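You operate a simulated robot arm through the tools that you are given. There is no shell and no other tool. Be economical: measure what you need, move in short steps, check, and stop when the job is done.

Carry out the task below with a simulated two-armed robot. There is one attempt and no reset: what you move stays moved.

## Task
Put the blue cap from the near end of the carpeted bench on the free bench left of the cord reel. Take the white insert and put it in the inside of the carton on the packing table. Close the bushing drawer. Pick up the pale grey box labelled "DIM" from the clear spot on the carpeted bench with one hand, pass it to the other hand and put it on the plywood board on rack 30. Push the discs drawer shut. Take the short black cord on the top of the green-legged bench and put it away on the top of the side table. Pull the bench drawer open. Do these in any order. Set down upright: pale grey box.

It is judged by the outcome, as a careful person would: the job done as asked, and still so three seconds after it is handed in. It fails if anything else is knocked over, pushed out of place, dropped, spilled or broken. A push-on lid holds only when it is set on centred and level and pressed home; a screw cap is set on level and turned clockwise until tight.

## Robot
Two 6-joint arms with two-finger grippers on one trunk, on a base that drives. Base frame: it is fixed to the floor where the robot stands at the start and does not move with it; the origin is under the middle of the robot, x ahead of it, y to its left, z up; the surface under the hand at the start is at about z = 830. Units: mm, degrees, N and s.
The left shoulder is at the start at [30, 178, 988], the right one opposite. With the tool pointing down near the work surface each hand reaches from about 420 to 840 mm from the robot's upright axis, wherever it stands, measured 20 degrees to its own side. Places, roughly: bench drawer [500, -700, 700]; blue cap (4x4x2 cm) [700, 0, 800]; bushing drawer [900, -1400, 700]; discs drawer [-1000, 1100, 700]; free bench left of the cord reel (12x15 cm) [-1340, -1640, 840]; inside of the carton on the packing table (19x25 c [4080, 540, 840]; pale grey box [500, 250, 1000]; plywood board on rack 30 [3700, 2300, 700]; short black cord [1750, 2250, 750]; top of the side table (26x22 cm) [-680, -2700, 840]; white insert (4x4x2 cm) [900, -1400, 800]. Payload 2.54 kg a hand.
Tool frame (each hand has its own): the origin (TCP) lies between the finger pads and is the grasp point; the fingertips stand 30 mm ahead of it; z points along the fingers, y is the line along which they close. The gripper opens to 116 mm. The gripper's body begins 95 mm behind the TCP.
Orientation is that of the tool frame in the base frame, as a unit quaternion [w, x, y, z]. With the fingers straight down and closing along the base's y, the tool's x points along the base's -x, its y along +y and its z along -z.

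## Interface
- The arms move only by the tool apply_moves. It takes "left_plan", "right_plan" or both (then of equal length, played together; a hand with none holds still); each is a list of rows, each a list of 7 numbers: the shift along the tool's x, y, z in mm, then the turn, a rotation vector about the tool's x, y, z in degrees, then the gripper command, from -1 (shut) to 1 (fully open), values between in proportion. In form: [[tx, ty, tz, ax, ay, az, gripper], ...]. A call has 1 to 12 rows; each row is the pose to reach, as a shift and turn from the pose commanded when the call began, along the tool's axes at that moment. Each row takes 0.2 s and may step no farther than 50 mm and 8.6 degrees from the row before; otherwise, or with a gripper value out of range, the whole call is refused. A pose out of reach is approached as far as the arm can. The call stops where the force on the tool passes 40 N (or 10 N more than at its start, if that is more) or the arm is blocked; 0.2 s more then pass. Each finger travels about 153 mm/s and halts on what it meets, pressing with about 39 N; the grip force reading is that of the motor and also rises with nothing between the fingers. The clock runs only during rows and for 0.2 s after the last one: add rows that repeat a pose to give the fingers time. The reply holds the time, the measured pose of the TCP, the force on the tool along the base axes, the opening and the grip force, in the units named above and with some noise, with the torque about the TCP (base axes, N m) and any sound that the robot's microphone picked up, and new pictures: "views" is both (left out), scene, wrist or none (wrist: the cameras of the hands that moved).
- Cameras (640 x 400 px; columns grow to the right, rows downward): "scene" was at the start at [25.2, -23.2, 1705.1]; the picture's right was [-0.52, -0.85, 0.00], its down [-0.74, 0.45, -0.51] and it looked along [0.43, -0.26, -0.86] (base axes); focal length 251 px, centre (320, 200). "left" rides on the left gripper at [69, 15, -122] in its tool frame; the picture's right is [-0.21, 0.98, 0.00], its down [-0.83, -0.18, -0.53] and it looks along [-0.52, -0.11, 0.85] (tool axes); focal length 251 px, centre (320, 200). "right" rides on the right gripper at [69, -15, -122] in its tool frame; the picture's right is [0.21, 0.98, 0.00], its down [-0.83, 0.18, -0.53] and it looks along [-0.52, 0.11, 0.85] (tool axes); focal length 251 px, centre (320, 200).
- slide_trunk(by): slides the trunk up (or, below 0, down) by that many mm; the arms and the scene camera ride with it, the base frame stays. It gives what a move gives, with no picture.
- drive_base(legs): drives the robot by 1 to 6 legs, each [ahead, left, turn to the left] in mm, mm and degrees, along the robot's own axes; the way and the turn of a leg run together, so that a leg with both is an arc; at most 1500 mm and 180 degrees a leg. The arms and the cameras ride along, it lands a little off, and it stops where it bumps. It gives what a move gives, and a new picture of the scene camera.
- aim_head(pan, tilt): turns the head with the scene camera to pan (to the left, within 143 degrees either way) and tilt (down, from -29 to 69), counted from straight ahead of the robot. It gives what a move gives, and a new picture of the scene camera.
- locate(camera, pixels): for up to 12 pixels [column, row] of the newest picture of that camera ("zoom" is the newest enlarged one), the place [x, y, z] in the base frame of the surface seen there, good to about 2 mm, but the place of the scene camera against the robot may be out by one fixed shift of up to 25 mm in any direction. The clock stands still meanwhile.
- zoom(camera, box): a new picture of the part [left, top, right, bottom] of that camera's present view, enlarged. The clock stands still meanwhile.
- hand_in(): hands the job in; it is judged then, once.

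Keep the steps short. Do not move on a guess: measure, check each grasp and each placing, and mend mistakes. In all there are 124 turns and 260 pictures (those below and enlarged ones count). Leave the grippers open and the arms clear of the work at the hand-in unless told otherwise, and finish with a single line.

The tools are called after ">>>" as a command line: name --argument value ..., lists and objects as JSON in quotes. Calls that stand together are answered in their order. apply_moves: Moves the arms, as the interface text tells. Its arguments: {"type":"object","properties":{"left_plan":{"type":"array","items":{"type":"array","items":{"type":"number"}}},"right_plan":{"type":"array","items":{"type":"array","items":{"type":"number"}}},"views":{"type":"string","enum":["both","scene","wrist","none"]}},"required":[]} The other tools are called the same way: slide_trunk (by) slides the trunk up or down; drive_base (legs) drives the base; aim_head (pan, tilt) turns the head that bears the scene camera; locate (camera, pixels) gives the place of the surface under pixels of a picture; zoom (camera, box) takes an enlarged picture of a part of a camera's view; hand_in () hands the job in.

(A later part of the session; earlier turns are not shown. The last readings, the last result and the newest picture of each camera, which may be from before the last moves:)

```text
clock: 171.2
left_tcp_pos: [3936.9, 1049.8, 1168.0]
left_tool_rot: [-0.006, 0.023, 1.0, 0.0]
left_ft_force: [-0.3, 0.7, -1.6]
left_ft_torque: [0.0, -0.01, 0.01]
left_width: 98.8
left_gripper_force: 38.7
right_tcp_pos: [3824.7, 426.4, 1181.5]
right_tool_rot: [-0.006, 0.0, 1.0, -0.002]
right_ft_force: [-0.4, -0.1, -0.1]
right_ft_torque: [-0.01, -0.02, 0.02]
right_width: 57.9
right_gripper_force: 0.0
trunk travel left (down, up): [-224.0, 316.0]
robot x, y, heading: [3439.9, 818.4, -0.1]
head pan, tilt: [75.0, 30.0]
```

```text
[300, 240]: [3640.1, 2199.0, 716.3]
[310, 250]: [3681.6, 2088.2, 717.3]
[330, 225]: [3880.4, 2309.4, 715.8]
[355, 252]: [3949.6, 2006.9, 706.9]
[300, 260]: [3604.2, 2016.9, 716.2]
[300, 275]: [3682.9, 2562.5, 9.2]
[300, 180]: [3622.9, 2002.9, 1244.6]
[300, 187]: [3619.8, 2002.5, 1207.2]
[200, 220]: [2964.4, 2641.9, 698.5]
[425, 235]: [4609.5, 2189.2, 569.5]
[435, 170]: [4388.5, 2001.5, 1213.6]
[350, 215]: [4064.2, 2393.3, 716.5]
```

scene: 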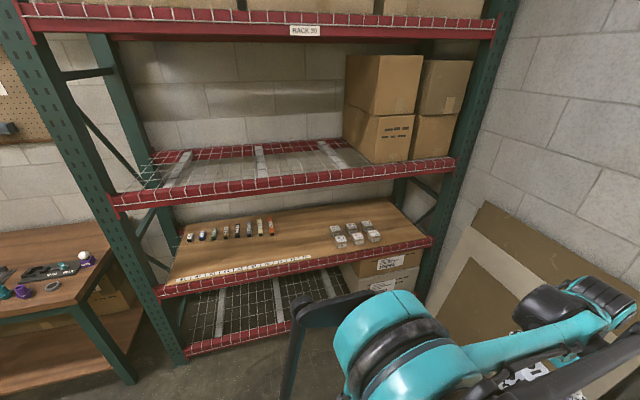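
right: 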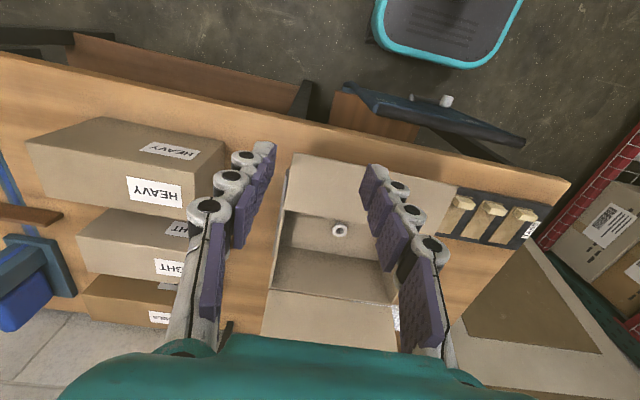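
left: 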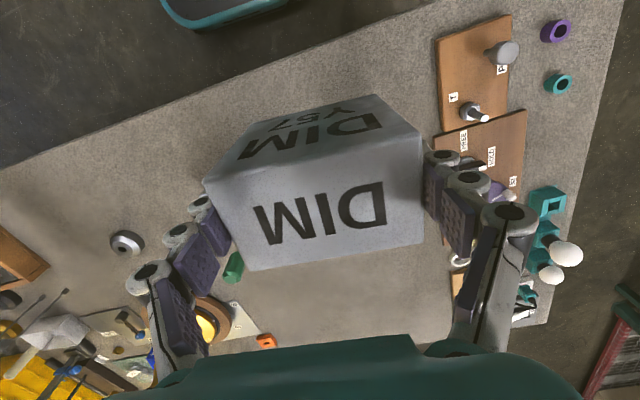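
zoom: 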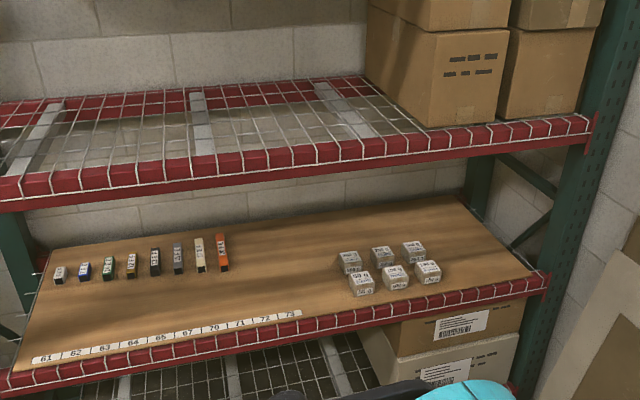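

Rack 30's board is at z≈710, front edge y≈2005, upper shelf at 1207, free area near (3680,2150). Drive to face the rack with room, then do the handover there.

>>> drive_base --legs '[[-60, 400, 0], [0, 0, 90]]'

>>> aim_head --pan 0 --tilt 45

```text
clock: 177.6
left_tcp_pos: [3126.8, 1691.4, 1167.7]
left_tool_rot: [-0.003, -0.706, 0.709, -0.003]
left_ft_force: [-0.7, -0.7, -1.3]
left_ft_torque: [0.0, -0.01, 0.01]
left_width: 98.8
left_gripper_force: 39.1
right_tcp_pos: [3753.3, 1602.2, 1180.4]
right_tool_rot: [0.002, 0.721, -0.693, 0.005]
right_ft_force: [0.9, 0.2, 0.1]
right_ft_torque: [-0.01, -0.02, -0.02]
right_width: 57.9
right_gripper_force: 0.0
trunk travel left (down, up): [-224.0, 316.0]
robot x, y, heading: [3380.1, 1202.7, 92.5]
head pan, tilt: [75.0, 30.0]
```

scene: 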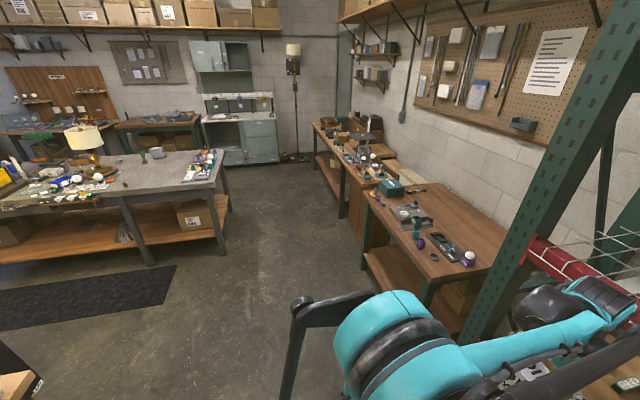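

```text
clock: 179.0
left_tcp_pos: [3126.6, 1690.6, 1168.7]
left_tool_rot: [-0.004, -0.706, 0.708, -0.003]
left_ft_force: [1.0, -0.9, -1.9]
left_ft_torque: [0.01, 0.01, 0.0]
left_width: 98.8
left_gripper_force: 39.3
right_tcp_pos: [3753.1, 1603.2, 1181.1]
right_tool_rot: [0.002, 0.721, -0.693, 0.005]
right_ft_force: [0.6, -0.2, -0.4]
right_ft_torque: [0.0, 0.0, -0.03]
right_width: 58.1
right_gripper_force: 0.1
trunk travel left (down, up): [-224.0, 316.0]
robot x, y, heading: [3379.3, 1201.6, 92.0]
head pan, tilt: [0.0, 45.0]
```

scene: 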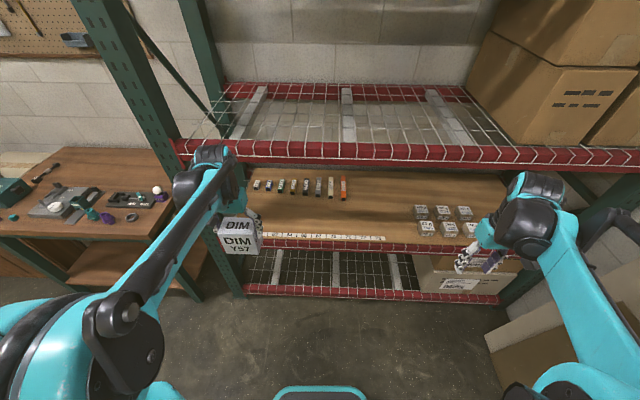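

Handover: bring the box to the centre with the left hand; turn the right hand to point leftward (camera up), opened.

>>> apply_moves --left_plan '[[3, -18, 0, 0, 0, 0, 0], [6, -36, 0, 0, 0, 0, 0], [9, -54, 0, 0, 0, 0, 0], [12, -72, 0, 0, 0, 0, 0], [15, -90, 0, 0, 0, 0, 0], [18, -108, 0, 0, 0, 0, 0], [21, -126, 0, 0, 0, 0, 0], [24, -144, 0, 0, 0, 0, 0], [27, -162, 0, 0, 0, 0, 0], [30, -180, 0, 0, 0, 0, 0], [33, -198, 0, 0, 0, 0, 0], [36, -213, 0, 0, 0, 0, 0]]' --right_plan '[[0, 0, 0, -4.949, 4.949, 4.949, 0], [0, 0, 0, -9.9, 9.9, 9.9, 0.2], [0, 0, 0, -14.85, 14.85, 14.85, 0.4], [0, 0, 0, -19.8, 19.8, 19.8, 0.6], [0, 0, 0, -24.74, 24.74, 24.74, 0.6], [0, 0, 0, -29.69, 29.69, 29.69, 0.6], [0, 0, 0, -34.64, 34.64, 34.64, 0.6], [0, 0, 0, -39.59, 39.59, 39.59, 0.6], [0, 0, 0, -44.54, 44.54, 44.54, 0.6], [0, 0, 0, -49.49, 49.49, 49.49, 0.6], [0, 0, 0, -54.44, 54.44, 54.44, 0.6], [0, 0, 0, -59.38, 59.38, 59.38, 0.6]]' --views "both"

```text
clock: 181.6
left_tcp_pos: [3340.3, 1653.2, 1170.3]
left_tool_rot: [-0.004, -0.706, 0.708, -0.003]
left_ft_force: [0.1, 0.7, -2.2]
left_ft_torque: [0.0, 0.01, -0.01]
left_width: 98.8
left_gripper_force: 38.9
right_tcp_pos: [3535.1, 1754.1, 1178.8]
right_tool_rot: [-0.616, -0.102, 0.781, 0.038]
right_ft_force: [0.1, 0.3, -0.1]
right_ft_torque: [0.0, -0.01, 0.01]
right_width: 92.8
right_gripper_force: 0.1
right hand out of reach, approached as far as the arm can: row 4, 5, 6, 7, 8, 9, 10, 11, 12
trunk travel left (down, up): [-224.0, 316.0]
robot x, y, heading: [3379.2, 1200.7, 92.5]
head pan, tilt: [0.0, 45.0]
```

scene: 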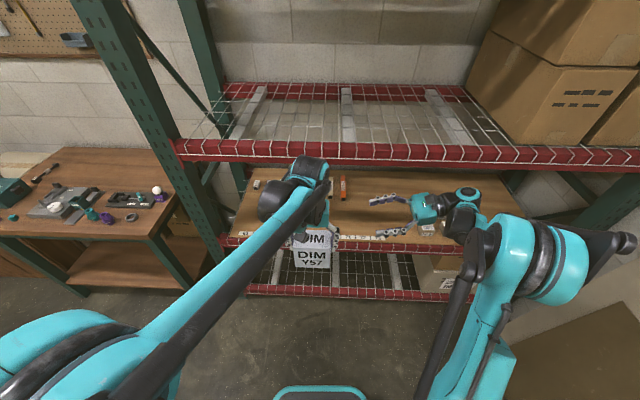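
right: 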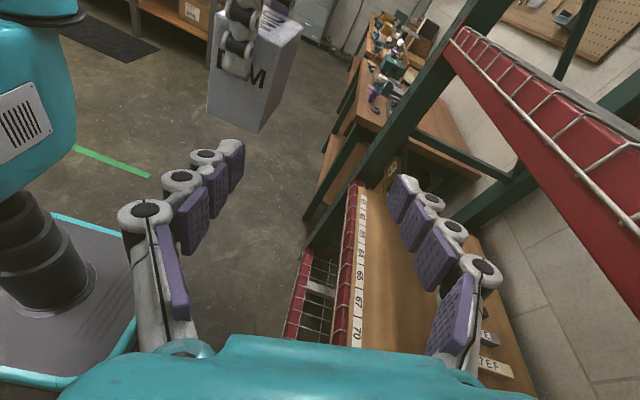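
left: 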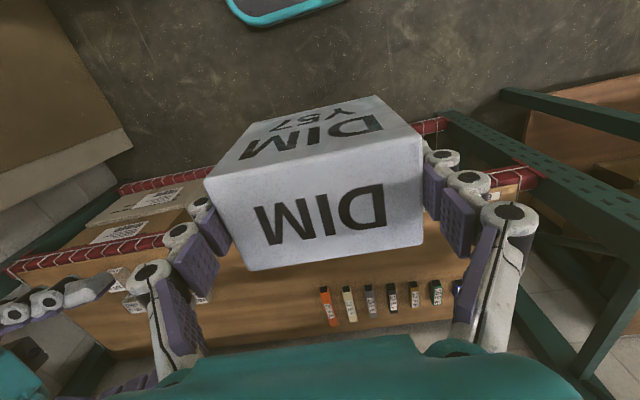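

The right hand turned as wanted but its position was clipped by reach. Small test shift of -50 mm in base x to see which pose is the commanded reference.

>>> apply_moves --right_plan '[[11, 5.5, 48, 0, 0, 0, 0.6]]' --views "none"

```text
clock: 182.0
left_tcp_pos: [3337.5, 1653.1, 1170.9]
left_tool_rot: [-0.004, -0.705, 0.709, -0.004]
left_ft_force: [0.1, 0.0, -1.9]
left_ft_torque: [-0.02, -0.09, 0.01]
left_width: 99.0
left_gripper_force: 38.5
right_tcp_pos: [3477.9, 1752.2, 1179.7]
right_tool_rot: [-0.615, -0.101, 0.781, 0.037]
right_ft_force: [-0.6, -0.1, 0.4]
right_ft_torque: [-0.01, -0.05, 0.01]
right_width: 92.7
right_gripper_force: 0.1
trunk travel left (down, up): [-224.0, 316.0]
robot x, y, heading: [3378.7, 1206.4, 92.3]
head pan, tilt: [0.0, 45.0]
```

The commanded pose follows the measured one. Finish the turn and move to the pre-grasp position right of the box.

>>> apply_moves --right_plan '[[-7, -26, 4, -2.5, 2.5, 2.5, 0.6], [-14, -52, 8, -5, 5, 5, 0.6], [-21, -78, 12, -7.5, 7.5, 7.5, 0.6], [-27, -104, 16, -9.9, 9.9, 9.9, 0.6]]' --views "both"

```text
clock: 183.0
left_tcp_pos: [3340.4, 1652.1, 1171.6]
left_tool_rot: [-0.004, -0.706, 0.708, -0.003]
left_ft_force: [0.4, -0.3, -1.8]
left_ft_torque: [0.0, 0.03, 0.02]
left_width: 98.9
left_gripper_force: 39.2
right_tcp_pos: [3480.7, 1650.2, 1130.8]
right_tool_rot: [-0.688, 0.015, 0.724, 0.042]
right_ft_force: [-0.4, 0.4, -0.7]
right_ft_torque: [-0.04, -0.03, -0.01]
right_width: 92.7
right_gripper_force: 0.2
trunk travel left (down, up): [-224.0, 316.0]
robot x, y, heading: [3378.6, 1201.3, 92.4]
head pan, tilt: [0.0, 45.0]
```

scene: 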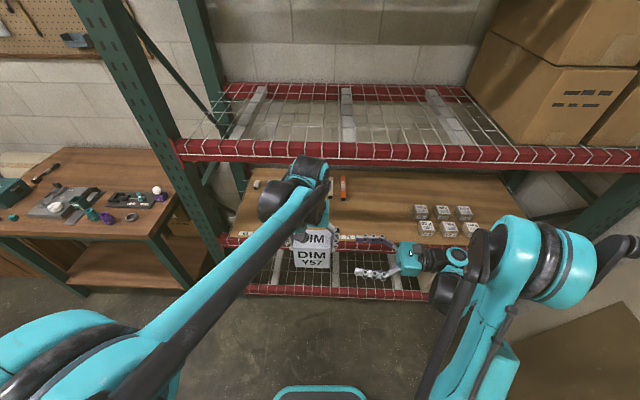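
right: 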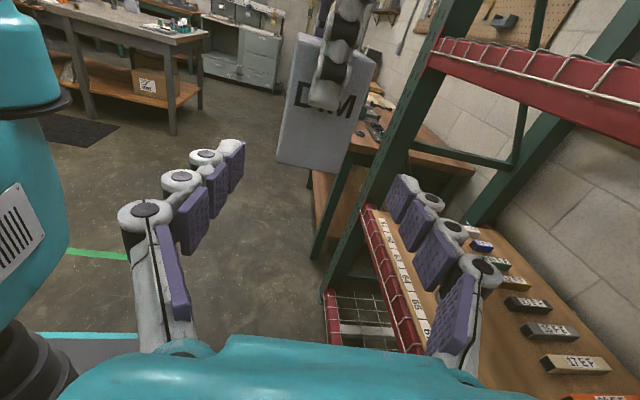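

>>> locate --camera "right" --pixels '[[283, 157], [346, 168], [300, 60], [365, 75], [286, 140], [352, 140], [320, 130], [328, 60]]'

```text
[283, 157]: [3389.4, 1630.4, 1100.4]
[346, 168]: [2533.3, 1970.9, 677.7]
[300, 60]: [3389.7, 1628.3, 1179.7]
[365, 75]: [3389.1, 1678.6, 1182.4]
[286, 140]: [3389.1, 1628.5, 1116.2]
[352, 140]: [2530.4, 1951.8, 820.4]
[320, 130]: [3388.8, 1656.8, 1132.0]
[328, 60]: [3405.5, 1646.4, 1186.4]
```

Box right face at x=3389, centre y≈1653. Align and slide in 136 mm.

>>> apply_moves --right_plan '[[0, -1, 5, 4.5, 2.8, 2.3, 0.6], [2, -3, 40, 4.5, 2.8, 2.3, 0.6], [4, -5, 80, 4.5, 2.8, 2.3, 0.6], [6, -7, 115, 4.5, 2.8, 2.3, 0.6], [7, -7.5, 135.5, 4.5, 2.8, 2.3, 0.6]]' --views "both"

```text
clock: 184.2
left_tcp_pos: [3339.5, 1653.1, 1170.3]
left_tool_rot: [-0.004, -0.706, 0.708, -0.003]
left_ft_force: [-0.6, -0.7, -1.5]
left_ft_torque: [0.01, -0.04, 0.02]
left_width: 98.9
left_gripper_force: 39.3
right_tcp_pos: [3346.6, 1653.0, 1130.6]
right_tool_rot: [-0.706, 0.003, 0.708, 0.001]
right_ft_force: [-0.2, 0.1, -0.5]
right_ft_torque: [0.0, -0.01, 0.01]
right_width: 92.7
right_gripper_force: 0.1
trunk travel left (down, up): [-224.0, 316.0]
robot x, y, heading: [3382.3, 1205.1, 92.4]
head pan, tilt: [0.0, 45.0]
```

scene: 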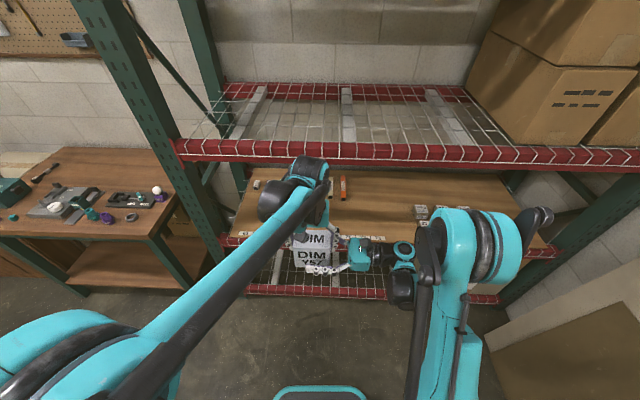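
right: 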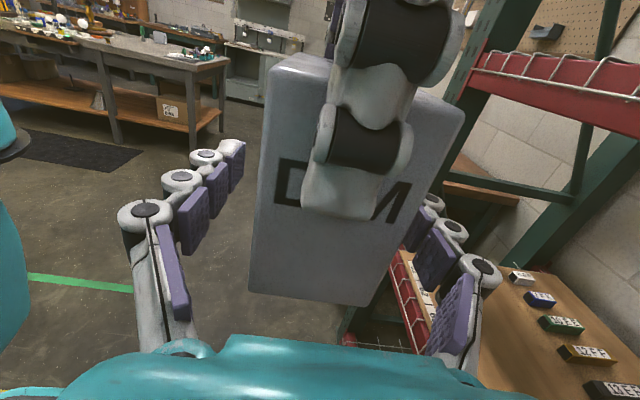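

Aligned. Close the right gripper around the box.

>>> apply_moves --right_plan '[[0, 0, 0, 0, 0, 0, 0.3], [0, 0, 0, 0, 0, 0, 0.1], [0, 0, 0, 0, 0, 0, -0.1], [0, 0, 0, 0, 0, 0, -0.2], [0, 0, 0, 0, 0, 0, -0.2]]' --views "wrist"

```text
clock: 185.4
left_tcp_pos: [3339.3, 1651.3, 1169.8]
left_tool_rot: [-0.006, -0.706, 0.709, -0.004]
left_ft_force: [-5.2, -23.4, -0.1]
left_ft_torque: [-0.61, 0.12, 0.44]
left_width: 98.9
left_gripper_force: 39.1
right_tcp_pos: [3346.0, 1653.7, 1130.0]
right_tool_rot: [-0.706, 0.004, 0.709, 0.002]
right_ft_force: [5.0, 23.8, -0.3]
right_ft_torque: [-0.3, 0.1, -0.6]
right_width: 61.1
right_gripper_force: 38.8
trunk travel left (down, up): [-224.0, 316.0]
robot x, y, heading: [3384.1, 1203.5, 92.7]
head pan, tilt: [0.0, 45.0]
```

right: 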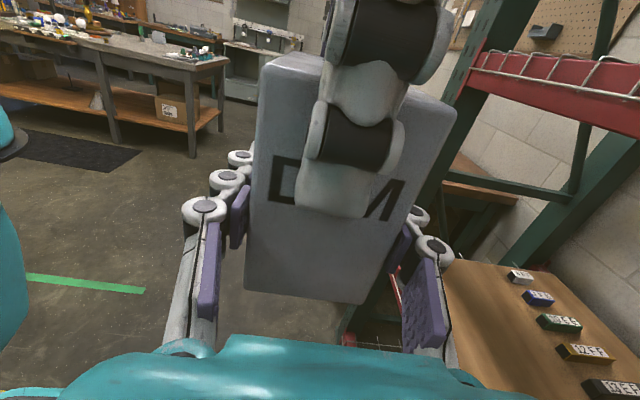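

Right holds (61 mm, 39 N). Release left fully, then lift it away.

>>> apply_moves --left_plan '[[0, 0, 0, 0, 0, 0, 0.9], [0, 0, 0, 0, 0, 0, 1], [0, 0, -25, 0, 0, 0, 1], [0, 0, -65, 0, 0, 0, 1], [0, 0, -110, 0, 0, 0, 1], [0, 0, -140, 0, 0, 0, 1]]' --views "both"

```text
clock: 186.8
left_tcp_pos: [3338.7, 1654.5, 1307.0]
left_tool_rot: [-0.004, -0.706, 0.709, -0.004]
left_ft_force: [0.2, -0.6, 0.2]
left_ft_torque: [0.01, 0.04, 0.03]
left_width: 116.1
left_gripper_force: 0.0
right_tcp_pos: [3346.3, 1653.2, 1130.7]
right_tool_rot: [-0.706, 0.003, 0.708, 0.001]
right_ft_force: [-0.7, 0.0, 0.2]
right_ft_torque: [0.04, 0.01, -0.02]
right_width: 60.9
right_gripper_force: 39.2
trunk travel left (down, up): [-224.0, 316.0]
robot x, y, heading: [3381.8, 1203.9, 92.6]
head pan, tilt: [0.0, 45.0]
```

scene: 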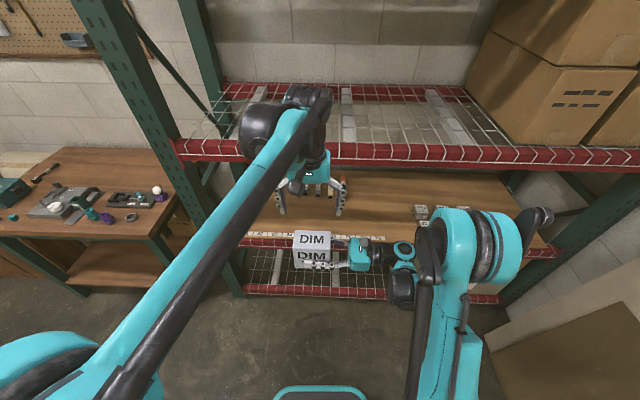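
left: 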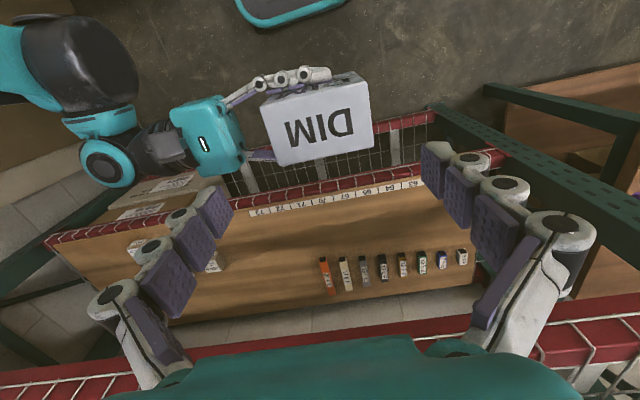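

Handover done. Move the left hand aside; then measure the free board area.

>>> apply_moves --left_plan '[[20, 40, 0, 0, 0, 0, 0.5], [40, 80, 0, 0, 0, 0, 0], [60, 125, 0, 0, 0, 0, 0], [80, 170, 0, 0, 0, 0, 0], [100, 215, 0, 0, 0, 0, 0], [120, 250, 0, 0, 0, 0, 0]]' --views "none"

>>> slide_trunk --by -210

>>> aim_head --pan -15 --tilt 42

>>> zoom --camera "scene" --box '[160, 100, 480, 300]'

```text
clock: 188.2
left_tcp_pos: [3087.8, 1536.5, 1308.2]
left_tool_rot: [-0.003, -0.706, 0.709, -0.003]
left_ft_force: [0.1, 0.2, -0.1]
left_ft_torque: [0.03, -0.03, -0.01]
left_width: 58.1
left_gripper_force: 0.0
right_tcp_pos: [3345.4, 1653.0, 1131.1]
right_tool_rot: [-0.706, 0.003, 0.709, 0.001]
right_ft_force: [-0.7, 0.2, 0.5]
right_ft_torque: [0.02, -0.04, 0.01]
right_width: 60.9
right_gripper_force: 39.0
trunk travel left (down, up): [-224.0, 316.0]
robot x, y, heading: [3382.2, 1204.1, 92.2]
head pan, tilt: [0.0, 45.0]
```

```text
clock: 190.5
left_tcp_pos: [3087.0, 1536.7, 1098.1]
left_tool_rot: [-0.003, -0.706, 0.708, -0.004]
left_ft_force: [-0.3, 0.9, -0.2]
left_ft_torque: [0.03, 0.0, 0.0]
left_width: 57.7
left_gripper_force: 0.1
right_tcp_pos: [3346.6, 1652.5, 921.4]
right_tool_rot: [-0.706, 0.002, 0.708, 0.0]
right_ft_force: [0.0, 0.3, 0.2]
right_ft_torque: [0.05, 0.01, -0.02]
right_width: 61.1
right_gripper_force: 38.5
trunk travel left (down, up): [-14.0, 526.0]
robot x, y, heading: [3377.3, 1203.6, 92.4]
head pan, tilt: [0.0, 45.0]
```

```text
clock: 191.2
left_tcp_pos: [3087.1, 1535.9, 1099.6]
left_tool_rot: [-0.005, -0.706, 0.708, -0.004]
left_ft_force: [-0.8, 0.2, -0.2]
left_ft_torque: [-0.03, 0.01, 0.02]
left_width: 58.1
left_gripper_force: 0.0
right_tcp_pos: [3347.0, 1653.2, 922.1]
right_tool_rot: [-0.706, 0.003, 0.708, 0.001]
right_ft_force: [0.9, 0.0, -0.5]
right_ft_torque: [-0.02, 0.0, 0.02]
right_width: 61.2
right_gripper_force: 38.8
trunk travel left (down, up): [-14.0, 526.0]
robot x, y, heading: [3378.8, 1201.7, 92.6]
head pan, tilt: [-15.0, 42.0]
```

scene: 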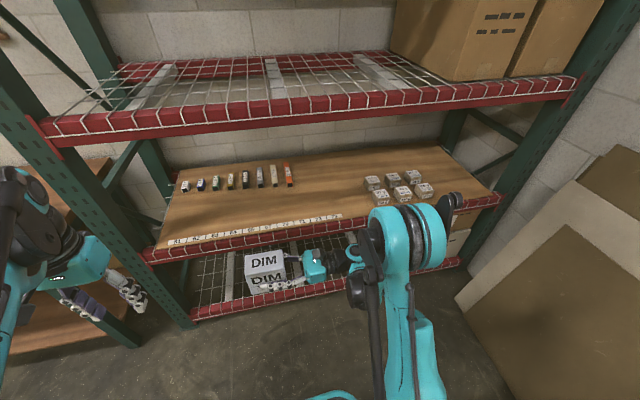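

```text
2.00 times, centred on (320, 200) of scene
```

zoom: 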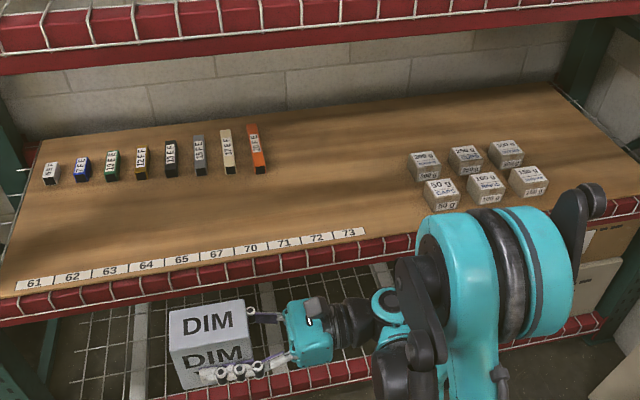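

>>> locate --camera "zoom" --pixels '[[340, 180], [340, 210], [365, 236], [420, 180], [430, 210], [255, 170], [380, 215], [330, 250], [250, 253], [390, 150], [300, 60], [425, 150]]'

```text
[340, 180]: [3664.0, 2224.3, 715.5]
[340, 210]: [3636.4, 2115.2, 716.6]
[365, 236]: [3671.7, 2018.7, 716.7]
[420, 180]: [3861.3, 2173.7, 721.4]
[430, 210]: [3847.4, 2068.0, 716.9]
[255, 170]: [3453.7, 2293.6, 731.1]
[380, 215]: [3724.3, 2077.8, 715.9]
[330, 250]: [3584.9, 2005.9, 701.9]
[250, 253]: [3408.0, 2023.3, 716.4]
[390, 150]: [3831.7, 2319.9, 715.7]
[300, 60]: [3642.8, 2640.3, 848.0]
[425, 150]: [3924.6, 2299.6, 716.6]
```

Target spot (3735,2112): right of the strip, left of the weights. Turn the right hand to point forward while shifting it right.

>>> apply_moves --right_plan '[[0, 10, -20, -8, 0, 0, -0.3], [0, 20, -40, -16, 0, 0, -0.3], [0, 30, -60, -24, 0, 0, -0.3], [0, 40, -80, -32, 0, 0, -0.3], [0, 50, -100, -40, 0, 0, -0.3], [0, 60, -120, -48, 0, 0, -0.3], [0, 70, -140, -56, 0, 0, -0.3], [0, 80, -160, -64, 0, 0, -0.3], [0, 90, -180, -72, 0, 0, -0.3], [0, 100, -200, -80, 0, 0, -0.3], [0, 110, -220, -87.6, 0, 0, -0.3]]' --views "both"

```text
clock: 193.6
left_tcp_pos: [3087.7, 1537.2, 1099.3]
left_tool_rot: [-0.004, -0.706, 0.709, -0.004]
left_ft_force: [0.6, -0.1, -0.3]
left_ft_torque: [-0.05, 0.0, -0.04]
left_width: 58.2
left_gripper_force: 0.0
right_tcp_pos: [3568.3, 1781.4, 978.8]
right_tool_rot: [-0.507, 0.492, 0.511, 0.491]
right_ft_force: [-0.8, 0.5, 0.3]
right_ft_torque: [-0.05, -0.02, 0.01]
right_width: 61.1
right_gripper_force: 38.8
right hand out of reach, approached as far as the arm can: row 1, 2, 3, 4, 5, 6, 7, 8, 9, 10, 11
trunk travel left (down, up): [-14.0, 526.0]
robot x, y, heading: [3379.2, 1199.7, 92.4]
head pan, tilt: [-15.0, 42.0]
```

scene: 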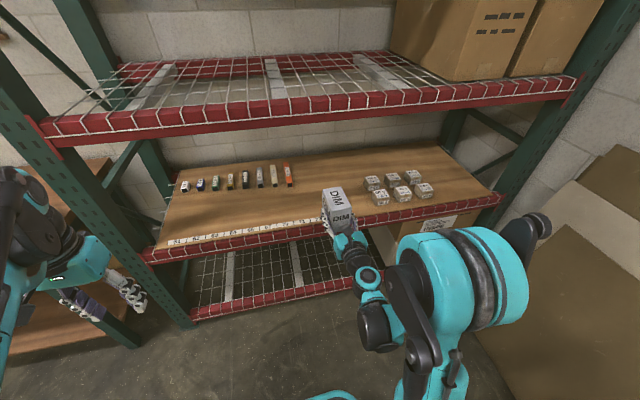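
right: 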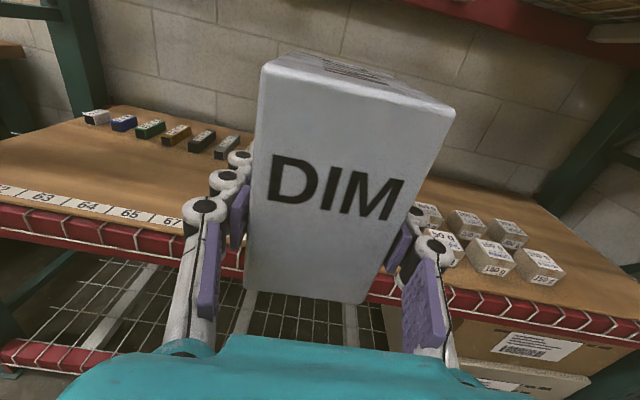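

Orientation is right. Test the low reach in front of the rack: forward 120, down 200.

>>> apply_moves --right_plan '[[0, 0, 40, 0, 0, 0, -0.3], [0, 0, 80, 0, 0, 0, -0.3], [-20, 0, 115, 0, 0, 0, -0.3], [-60, 0, 120, 0, 0, 0, -0.3], [-100, 0, 120, 0, 0, 0, -0.3], [-140, 0, 120, 0, 0, 0, -0.3], [-175, 0, 120, 0, 0, 0, -0.3]]' --views "scene"

```text
clock: 195.2
left_tcp_pos: [3087.8, 1537.5, 1098.2]
left_tool_rot: [-0.003, -0.706, 0.708, -0.003]
left_ft_force: [0.3, -0.7, -0.2]
left_ft_torque: [0.0, 0.0, 0.0]
left_width: 58.1
left_gripper_force: 0.0
right_tcp_pos: [3568.0, 1956.5, 840.6]
right_tool_rot: [-0.506, 0.492, 0.511, 0.491]
right_ft_force: [0.1, -0.8, 0.0]
right_ft_torque: [0.01, -0.02, -0.01]
right_width: 60.9
right_gripper_force: 39.0
right hand out of reach, approached as far as the arm can: row 5, 6, 7
trunk travel left (down, up): [-14.0, 526.0]
robot x, y, heading: [3379.6, 1204.3, 92.4]
head pan, tilt: [-15.0, 42.0]
```

scene: 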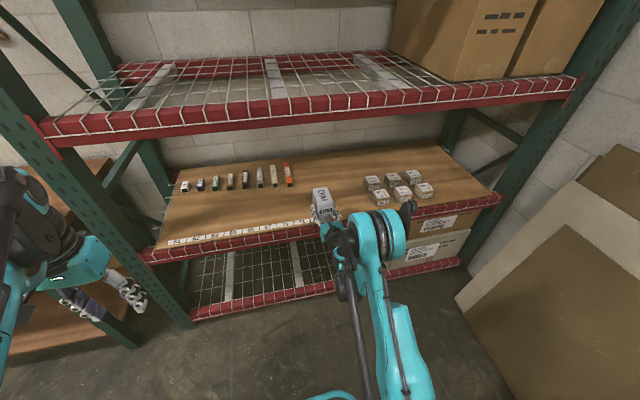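

Low reach improves with extension, so I'll place with the arm far out. Shift the base right 136 mm and square up.

>>> drive_base --legs '[[0, -136, -2.4]]'

```text
clock: 196.5
left_tcp_pos: [3236.1, 1551.9, 1099.7]
left_tool_rot: [-0.005, -0.691, 0.723, -0.003]
left_ft_force: [0.0, 0.0, 0.2]
left_ft_torque: [0.0, 0.08, 0.01]
left_width: 58.0
left_gripper_force: 0.0
right_tcp_pos: [3733.3, 1950.0, 841.3]
right_tool_rot: [-0.497, 0.502, 0.5, 0.501]
right_ft_force: [0.1, 0.3, 0.6]
right_ft_torque: [-0.03, 0.0, 0.02]
right_width: 61.2
right_gripper_force: 39.2
trunk travel left (down, up): [-14.0, 526.0]
robot x, y, heading: [3513.1, 1204.3, 89.7]
head pan, tilt: [-15.0, 42.0]
```

scene: 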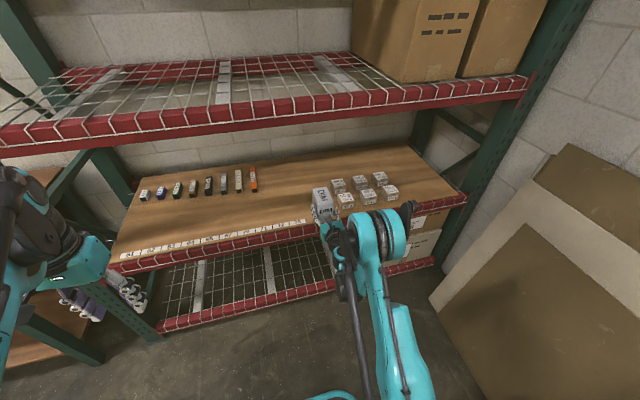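

>>> zoom --camera "right" --box '[0, 0, 640, 400]'

>>> locate --camera "zoom" --pixels '[[440, 215], [470, 250], [200, 250], [150, 220], [230, 170], [420, 300], [480, 300], [200, 300], [500, 190], [550, 260]]'

```text
1.00 times, centred on (320, 200) of right (not enlarged: the box is as wide or as high as the picture)
```

zoom: 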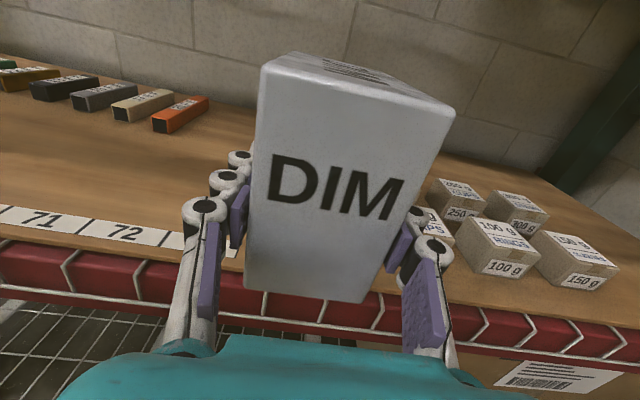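

```text
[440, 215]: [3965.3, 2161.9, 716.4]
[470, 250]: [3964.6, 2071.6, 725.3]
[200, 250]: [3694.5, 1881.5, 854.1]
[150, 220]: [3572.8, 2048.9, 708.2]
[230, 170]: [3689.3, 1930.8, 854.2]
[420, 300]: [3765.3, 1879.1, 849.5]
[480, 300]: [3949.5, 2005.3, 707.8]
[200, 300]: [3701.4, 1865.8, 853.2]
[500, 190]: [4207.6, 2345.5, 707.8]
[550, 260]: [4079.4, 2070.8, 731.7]
```

Board z=708. Extend 160 forward, then lower to ~765.

>>> apply_moves --right_plan '[[0, 0, 40, 0, 0, 0, -0.3], [0, 0, 80, 0, 0, 0, -0.3], [0, 0, 120, 0, 0, 0, -0.3], [0, 0, 160, 0, 0, 0, -0.3], [-25, 0, 165, 0, 0, 0, -0.3], [-50, 0, 165, 0, 0, 0, -0.3], [-75, 0, 165, 0, 0, 0, -0.3]]' --views "both"

```text
clock: 198.1
left_tcp_pos: [3236.4, 1551.7, 1099.7]
left_tool_rot: [-0.004, -0.691, 0.723, -0.003]
left_ft_force: [0.9, -0.7, -0.6]
left_ft_torque: [0.01, 0.0, -0.01]
left_width: 58.2
left_gripper_force: 0.1
right_tcp_pos: [3736.2, 2113.3, 766.6]
right_tool_rot: [-0.496, 0.502, 0.5, 0.501]
right_ft_force: [-0.9, 0.8, 0.3]
right_ft_torque: [0.0, -0.02, 0.01]
right_width: 61.0
right_gripper_force: 39.0
trunk travel left (down, up): [-14.0, 526.0]
robot x, y, heading: [3512.8, 1200.5, 90.0]
head pan, tilt: [-15.0, 42.0]
```

scene: 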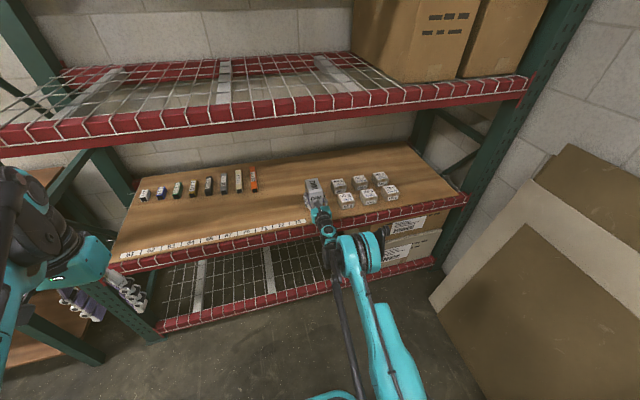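
right: 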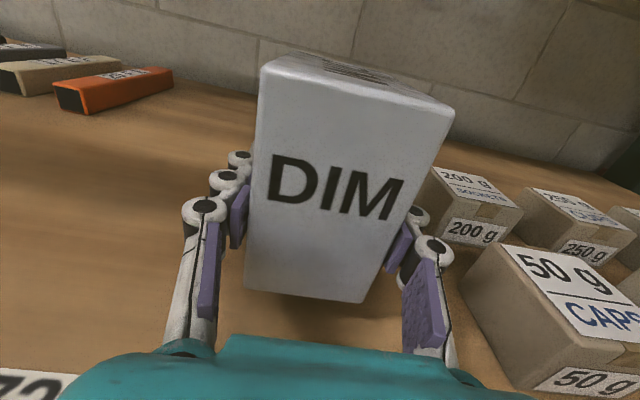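

>>> locate --camera "right" --pixels '[[475, 280], [510, 350], [440, 200], [320, 290], [300, 300], [220, 300], [350, 310], [445, 285]]'

>>> apply_moves --right_plan '[[-6, 0, 0, 0, 0, 0, -0.3], [-11, 0, 0, 0, 0, 0, -0.3], [-15, 0, 0, 0, 0, 0, -0.3], [-17.5, 0, 0, 0, 0, 0, -0.3]]' --views "wrist"

```text
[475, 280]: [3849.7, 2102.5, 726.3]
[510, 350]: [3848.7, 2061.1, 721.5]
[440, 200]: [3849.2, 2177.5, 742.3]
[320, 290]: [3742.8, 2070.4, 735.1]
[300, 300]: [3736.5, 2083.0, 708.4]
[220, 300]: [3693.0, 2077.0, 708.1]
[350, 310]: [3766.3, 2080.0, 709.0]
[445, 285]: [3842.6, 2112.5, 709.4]
```

```text
clock: 199.1
left_tcp_pos: [3236.0, 1548.4, 1100.3]
left_tool_rot: [-0.003, -0.69, 0.724, -0.004]
left_ft_force: [0.4, 1.4, 0.9]
left_ft_torque: [0.04, -0.02, 0.0]
left_width: 58.0
left_gripper_force: 0.0
right_tcp_pos: [3736.0, 2114.3, 755.0]
right_tool_rot: [-0.497, 0.502, 0.499, 0.502]
right_ft_force: [-1.6, -5.3, 21.3]
right_ft_torque: [-2.66, 0.42, -0.03]
right_width: 61.0
right_gripper_force: 38.5
trunk travel left (down, up): [-14.0, 526.0]
robot x, y, heading: [3511.5, 1209.0, 90.1]
head pan, tilt: [-15.0, 42.0]
stopped in row 4 (right hand): the force on the tool passed its limit at 44 N (the readings are from after the stop); the commanded pose is now the measured one
```

right: 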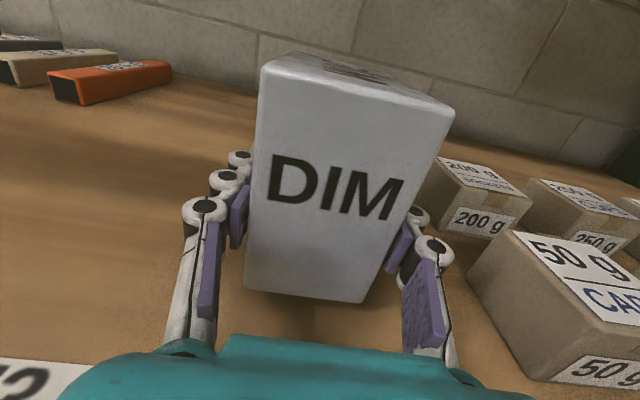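

The contact torque says the hand (~117 mm behind TCP) touches the shelf edge, not the box. Raise 10, back 28 mm, lower again gently.

>>> apply_moves --right_plan '[[10, 0, 0, 0, 0, 0, -0.3], [10, 0, -28, 0, 0, 0, -0.3], [3, 0, -28, 0, 0, 0, -0.3], [-2, 0, -28, 0, 0, 0, -0.3], [-6, 0, -28, 0, 0, 0, -0.3]]' --views "wrist"

```text
clock: 200.3
left_tcp_pos: [3235.3, 1552.7, 1098.8]
left_tool_rot: [-0.004, -0.691, 0.723, -0.004]
left_ft_force: [0.7, 0.4, -0.5]
left_ft_torque: [0.03, 0.0, -0.01]
left_width: 58.0
left_gripper_force: 0.0
right_tcp_pos: [3735.0, 2087.2, 747.9]
right_tool_rot: [-0.497, 0.502, 0.499, 0.502]
right_ft_force: [-0.1, -0.7, 2.0]
right_ft_torque: [-0.12, 0.05, 0.02]
right_width: 61.2
right_gripper_force: 38.7
trunk travel left (down, up): [-14.0, 526.0]
robot x, y, heading: [3512.9, 1205.3, 89.8]
head pan, tilt: [-15.0, 42.0]
```

right: 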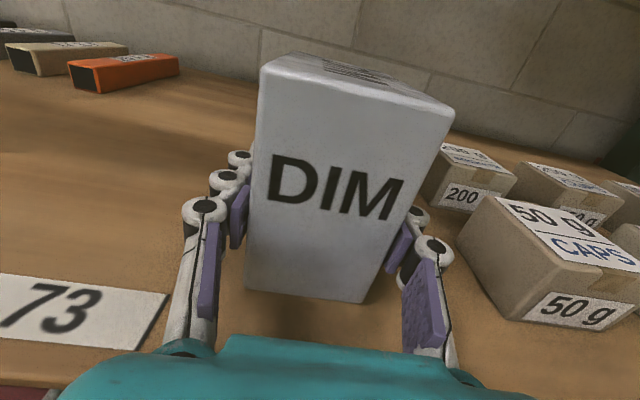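

Now at z=748 with first light contact; press another 2–3 mm.

>>> apply_moves --right_plan '[[-1, 0, 0, 0, 0, 0, -0.3], [-2, 0, 0, 0, 0, 0, -0.3], [-3, 0, 0, 0, 0, 0, -0.3]]' --views "none"

```text
clock: 201.1
left_tcp_pos: [3234.9, 1550.5, 1099.4]
left_tool_rot: [-0.003, -0.691, 0.722, -0.003]
left_ft_force: [-0.1, 0.6, 0.1]
left_ft_torque: [0.0, 0.0, -0.01]
left_width: 58.1
left_gripper_force: 0.1
right_tcp_pos: [3734.9, 2086.7, 747.3]
right_tool_rot: [-0.497, 0.502, 0.499, 0.503]
right_ft_force: [3.0, 14.1, 33.6]
right_ft_torque: [0.51, 0.06, -0.1]
right_width: 61.3
right_gripper_force: 39.3
trunk travel left (down, up): [-14.0, 526.0]
robot x, y, heading: [3514.5, 1207.3, 90.1]
head pan, tilt: [-15.0, 42.0]
```

Box is seated (contact under the box). Open the right gripper and retreat straight back.

>>> apply_moves --right_plan '[[0, 0, 0, 0, 0, 0, 0.2], [0, 0, 0, 0, 0, 0, 0.4], [2, 0, 0, 0, 0, 0, 0.4], [4, 0, -30, 0, 0, 0, 0.4], [8, 0, -70, 0, 0, 0, 0.4], [15, 0, -110, 0, 0, 0, 0.4], [25, 0, -150, 0, 0, 0, 0.4]]' --views "both"

```text
clock: 202.7
left_tcp_pos: [3236.1, 1550.8, 1100.5]
left_tool_rot: [-0.004, -0.691, 0.723, -0.004]
left_ft_force: [0.7, -0.1, 0.9]
left_ft_torque: [0.01, 0.0, -0.01]
left_width: 58.0
left_gripper_force: 0.0
right_tcp_pos: [3738.1, 1978.2, 788.4]
right_tool_rot: [-0.497, 0.502, 0.499, 0.502]
right_ft_force: [-0.3, -0.6, 0.5]
right_ft_torque: [0.01, 0.02, 0.01]
right_width: 81.4
right_gripper_force: 0.1
right hand out of reach, approached as far as the arm can: row 6, 7
trunk travel left (down, up): [-14.0, 526.0]
robot x, y, heading: [3510.3, 1203.2, 90.1]
head pan, tilt: [-15.0, 42.0]
```

scene: 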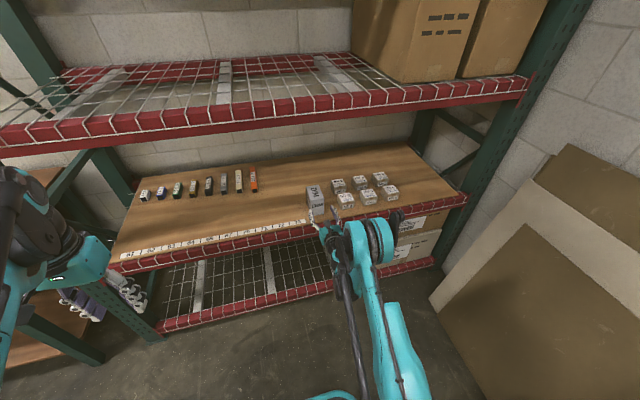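
right: 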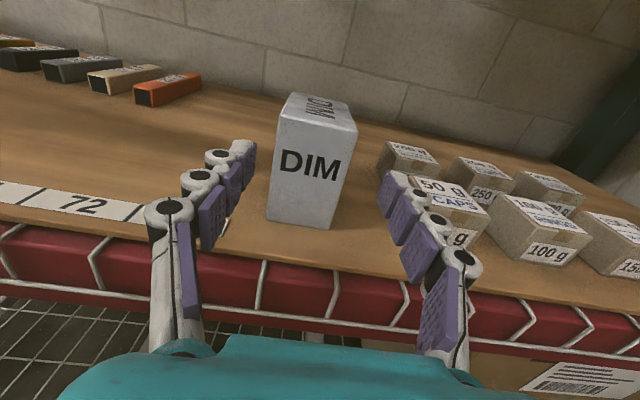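

DIM box stands upright on the board. Back off, raise the trunk, and slide left toward the green-legged bench.

>>> drive_base --legs '[[-200, 0, 0]]'

>>> slide_trunk --by 260

>>> apply_moves --right_plan '[[40, 0, -20, 0, -6, 0, 0.4], [80, 0, -40, 0, -12, 0, 0.4], [110, 0, -70, 0, -18, 0, 0.4], [130, 0, -110, 0, -26, 0, 0.4], [140, 0, -150, 0, -34, 0, 0.4], [150, 0, -190, 0, -42, 0, 0.4], [150, 0, -230, 0, -50, 0, 0.4], [150, 0, -260, 0, -58, 0, 0.4], [150, 0, -280, 0, -66, 0, 0.4], [150, 0, -290, 0, -74, 0, 0.4], [150, 0, -290, 0, -82, 0, 0.4], [150, 0, -290, 0, -90, 0, 0.4]]' --views "scene"

```text
clock: 204.3
left_tcp_pos: [3238.4, 1353.4, 1100.0]
left_tool_rot: [-0.003, -0.687, 0.726, -0.003]
left_ft_force: [0.0, -1.0, 0.2]
left_ft_torque: [0.04, 0.0, -0.01]
left_width: 58.1
left_gripper_force: 0.1
right_tcp_pos: [3744.5, 1777.1, 789.7]
right_tool_rot: [-0.495, 0.504, 0.497, 0.504]
right_ft_force: [0.1, -0.1, 0.6]
right_ft_torque: [-0.02, 0.03, -0.01]
right_width: 81.3
right_gripper_force: 0.0
trunk travel left (down, up): [-14.0, 526.0]
robot x, y, heading: [3509.7, 1006.3, 89.7]
head pan, tilt: [-15.0, 42.0]
```

scene: 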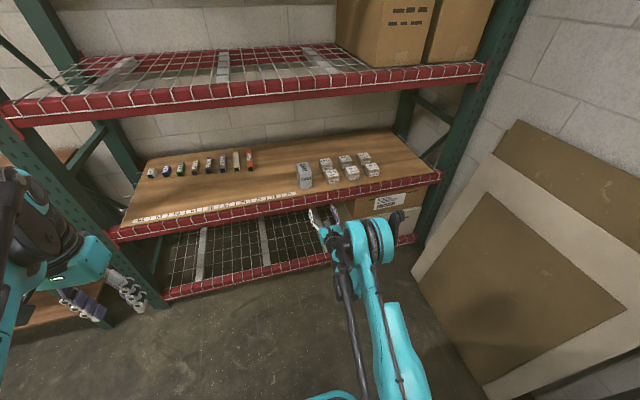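

```text
clock: 207.0
left_tcp_pos: [3237.6, 1353.1, 1359.5]
left_tool_rot: [-0.005, -0.687, 0.726, -0.004]
left_ft_force: [-0.2, 0.6, 0.1]
left_ft_torque: [0.03, -0.02, 0.02]
left_width: 58.1
left_gripper_force: 0.0
right_tcp_pos: [3742.7, 1777.3, 1048.3]
right_tool_rot: [-0.495, 0.504, 0.497, 0.504]
right_ft_force: [0.0, -0.4, -0.5]
right_ft_torque: [-0.01, 0.0, 0.05]
right_width: 81.0
right_gripper_force: 0.1
trunk travel left (down, up): [-274.0, 266.0]
robot x, y, heading: [3512.2, 1005.7, 89.7]
head pan, tilt: [-15.0, 42.0]
```

```text
clock: 209.6
left_tcp_pos: [3239.1, 1354.8, 1359.3]
left_tool_rot: [-0.005, -0.688, 0.726, -0.004]
left_ft_force: [0.2, 0.2, -0.1]
left_ft_torque: [-0.06, -0.01, -0.03]
left_width: 58.0
left_gripper_force: 0.1
right_tcp_pos: [3754.4, 1486.6, 1198.9]
right_tool_rot: [0.002, 0.711, 0.704, -0.003]
right_ft_force: [-0.6, 0.2, -0.1]
right_ft_torque: [-0.02, 0.04, 0.01]
right_width: 81.4
right_gripper_force: 0.1
right hand out of reach, approached as far as the arm can: row 10, 11, 12
trunk travel left (down, up): [-274.0, 266.0]
robot x, y, heading: [3516.0, 1009.6, 89.7]
head pan, tilt: [-15.0, 42.0]
```

scene: 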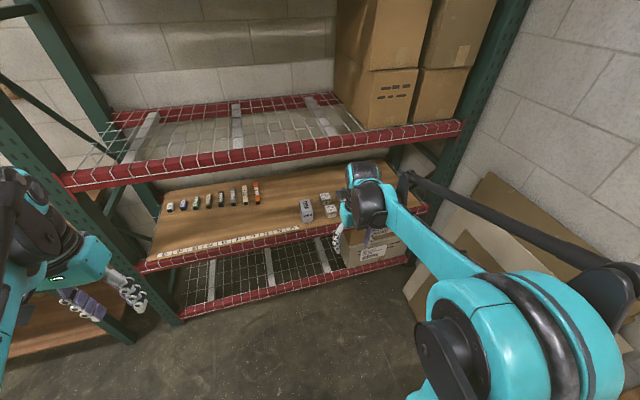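

>>> drive_base --legs '[[100, 780, 0], [0, 780, 0]]'

>>> aim_head --pan 15 --tilt 35

>>> zoom --camera "scene" --box '[140, 80, 500, 305]'

```text
clock: 217.6
left_tcp_pos: [1698.9, 1483.7, 1359.0]
left_tool_rot: [-0.004, -0.678, 0.735, -0.003]
left_ft_force: [-0.4, -0.1, -0.1]
left_ft_torque: [0.0, -0.02, 0.04]
left_width: 58.1
left_gripper_force: 0.1
right_tcp_pos: [2217.9, 1601.0, 1199.8]
right_tool_rot: [0.001, 0.72, 0.694, -0.002]
right_ft_force: [-0.6, -0.2, 0.4]
right_ft_torque: [-0.01, -0.01, -0.02]
right_width: 81.2
right_gripper_force: 0.1
trunk travel left (down, up): [-274.0, 266.0]
robot x, y, heading: [1962.3, 1129.7, 87.9]
head pan, tilt: [-15.0, 42.0]
```

scene: 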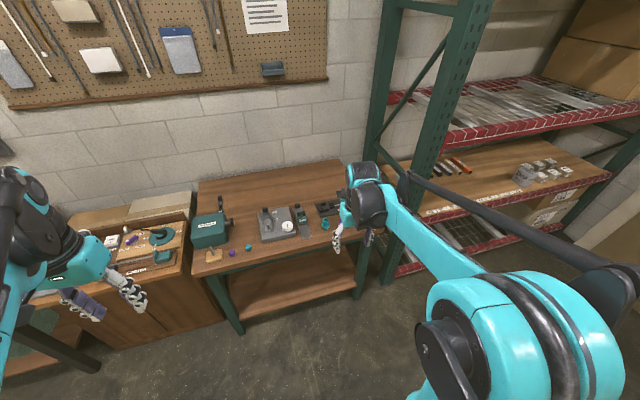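

```text
clock: 218.5
left_tcp_pos: [1698.9, 1483.9, 1359.2]
left_tool_rot: [-0.004, -0.677, 0.736, -0.003]
left_ft_force: [-1.2, -0.1, -0.7]
left_ft_torque: [0.02, -0.01, 0.0]
left_width: 58.2
left_gripper_force: 0.0
right_tcp_pos: [2218.6, 1600.9, 1198.1]
right_tool_rot: [0.0, 0.72, 0.694, -0.001]
right_ft_force: [-0.2, -1.4, -0.7]
right_ft_torque: [0.01, 0.02, -0.01]
right_width: 81.1
right_gripper_force: 0.2
trunk travel left (down, up): [-274.0, 266.0]
robot x, y, heading: [1963.6, 1127.1, 87.8]
head pan, tilt: [15.0, 35.0]
```

scene: 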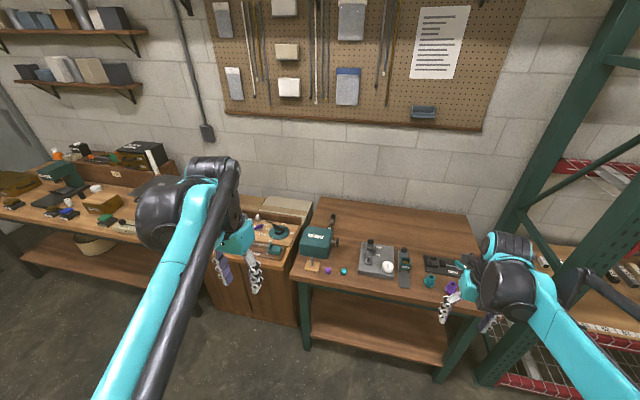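

```text
1.78 times, centred on (320, 192) of scene
```

zoom: 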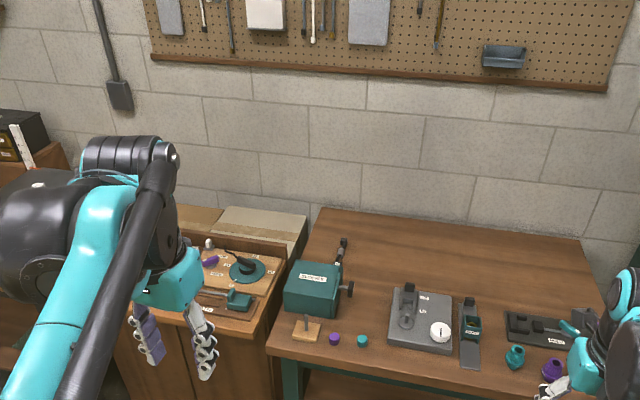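

>>> zoom --camera "scene" --box '[280, 195, 480, 305]'

>>> locate --camera "zoom" --pixels '[[150, 100], [170, 140], [300, 170], [395, 215], [520, 230], [110, 150], [240, 190], [500, 205], [560, 280], [300, 60], [90, 240]]'

>>> zoom --camera "right" --box '[0, 0, 640, 400]'

```text
3.20 times, centred on (380, 250) of scene
```

zoom: 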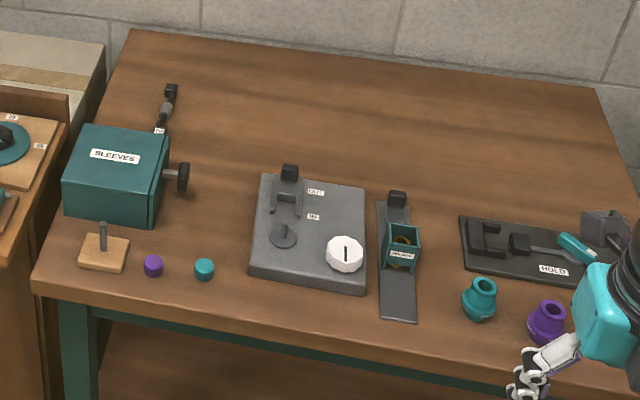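

```text
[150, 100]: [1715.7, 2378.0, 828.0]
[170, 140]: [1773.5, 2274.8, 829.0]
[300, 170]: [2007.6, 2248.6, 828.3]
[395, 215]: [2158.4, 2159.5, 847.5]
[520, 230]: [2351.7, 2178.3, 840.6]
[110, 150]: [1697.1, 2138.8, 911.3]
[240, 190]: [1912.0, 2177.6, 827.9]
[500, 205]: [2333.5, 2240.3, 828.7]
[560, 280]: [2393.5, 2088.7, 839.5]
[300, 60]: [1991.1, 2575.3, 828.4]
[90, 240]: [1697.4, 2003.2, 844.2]
```

```text
1.00 times, centred on (320, 200) of right (not enlarged: the box is as wide or as high as the picture)
```

zoom: 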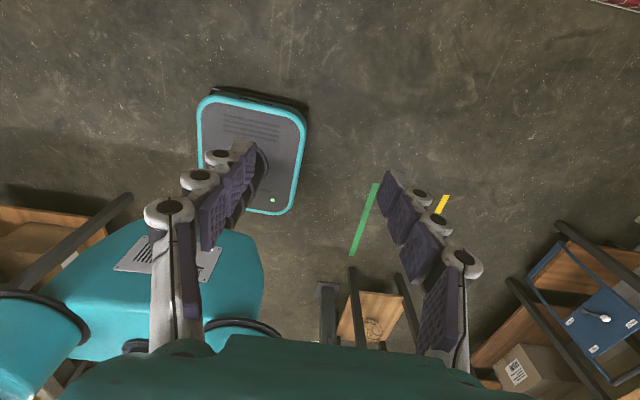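

>>> zoom --camera "scene" --box '[310, 210, 358, 240]'

>>> locate --camera "zoom" --pixels '[[300, 160], [300, 130], [270, 210], [250, 260], [240, 300], [300, 200], [330, 250]]'

```text
13.33 times, centred on (334, 225) of scene
```

zoom: 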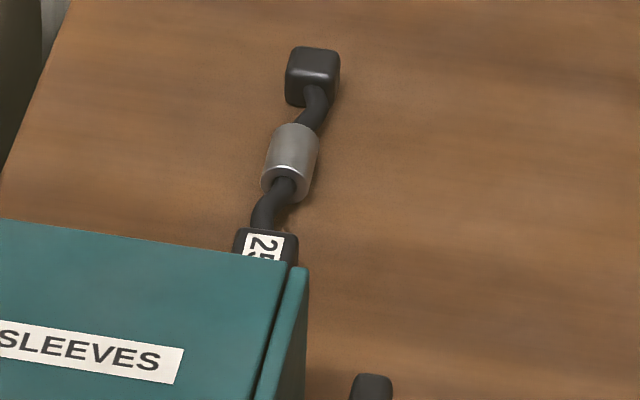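

```text
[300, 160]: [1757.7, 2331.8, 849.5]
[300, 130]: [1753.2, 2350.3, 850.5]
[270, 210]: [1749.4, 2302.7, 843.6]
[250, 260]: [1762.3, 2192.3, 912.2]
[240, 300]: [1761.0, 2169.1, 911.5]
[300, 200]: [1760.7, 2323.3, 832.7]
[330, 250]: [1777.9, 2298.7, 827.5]
```

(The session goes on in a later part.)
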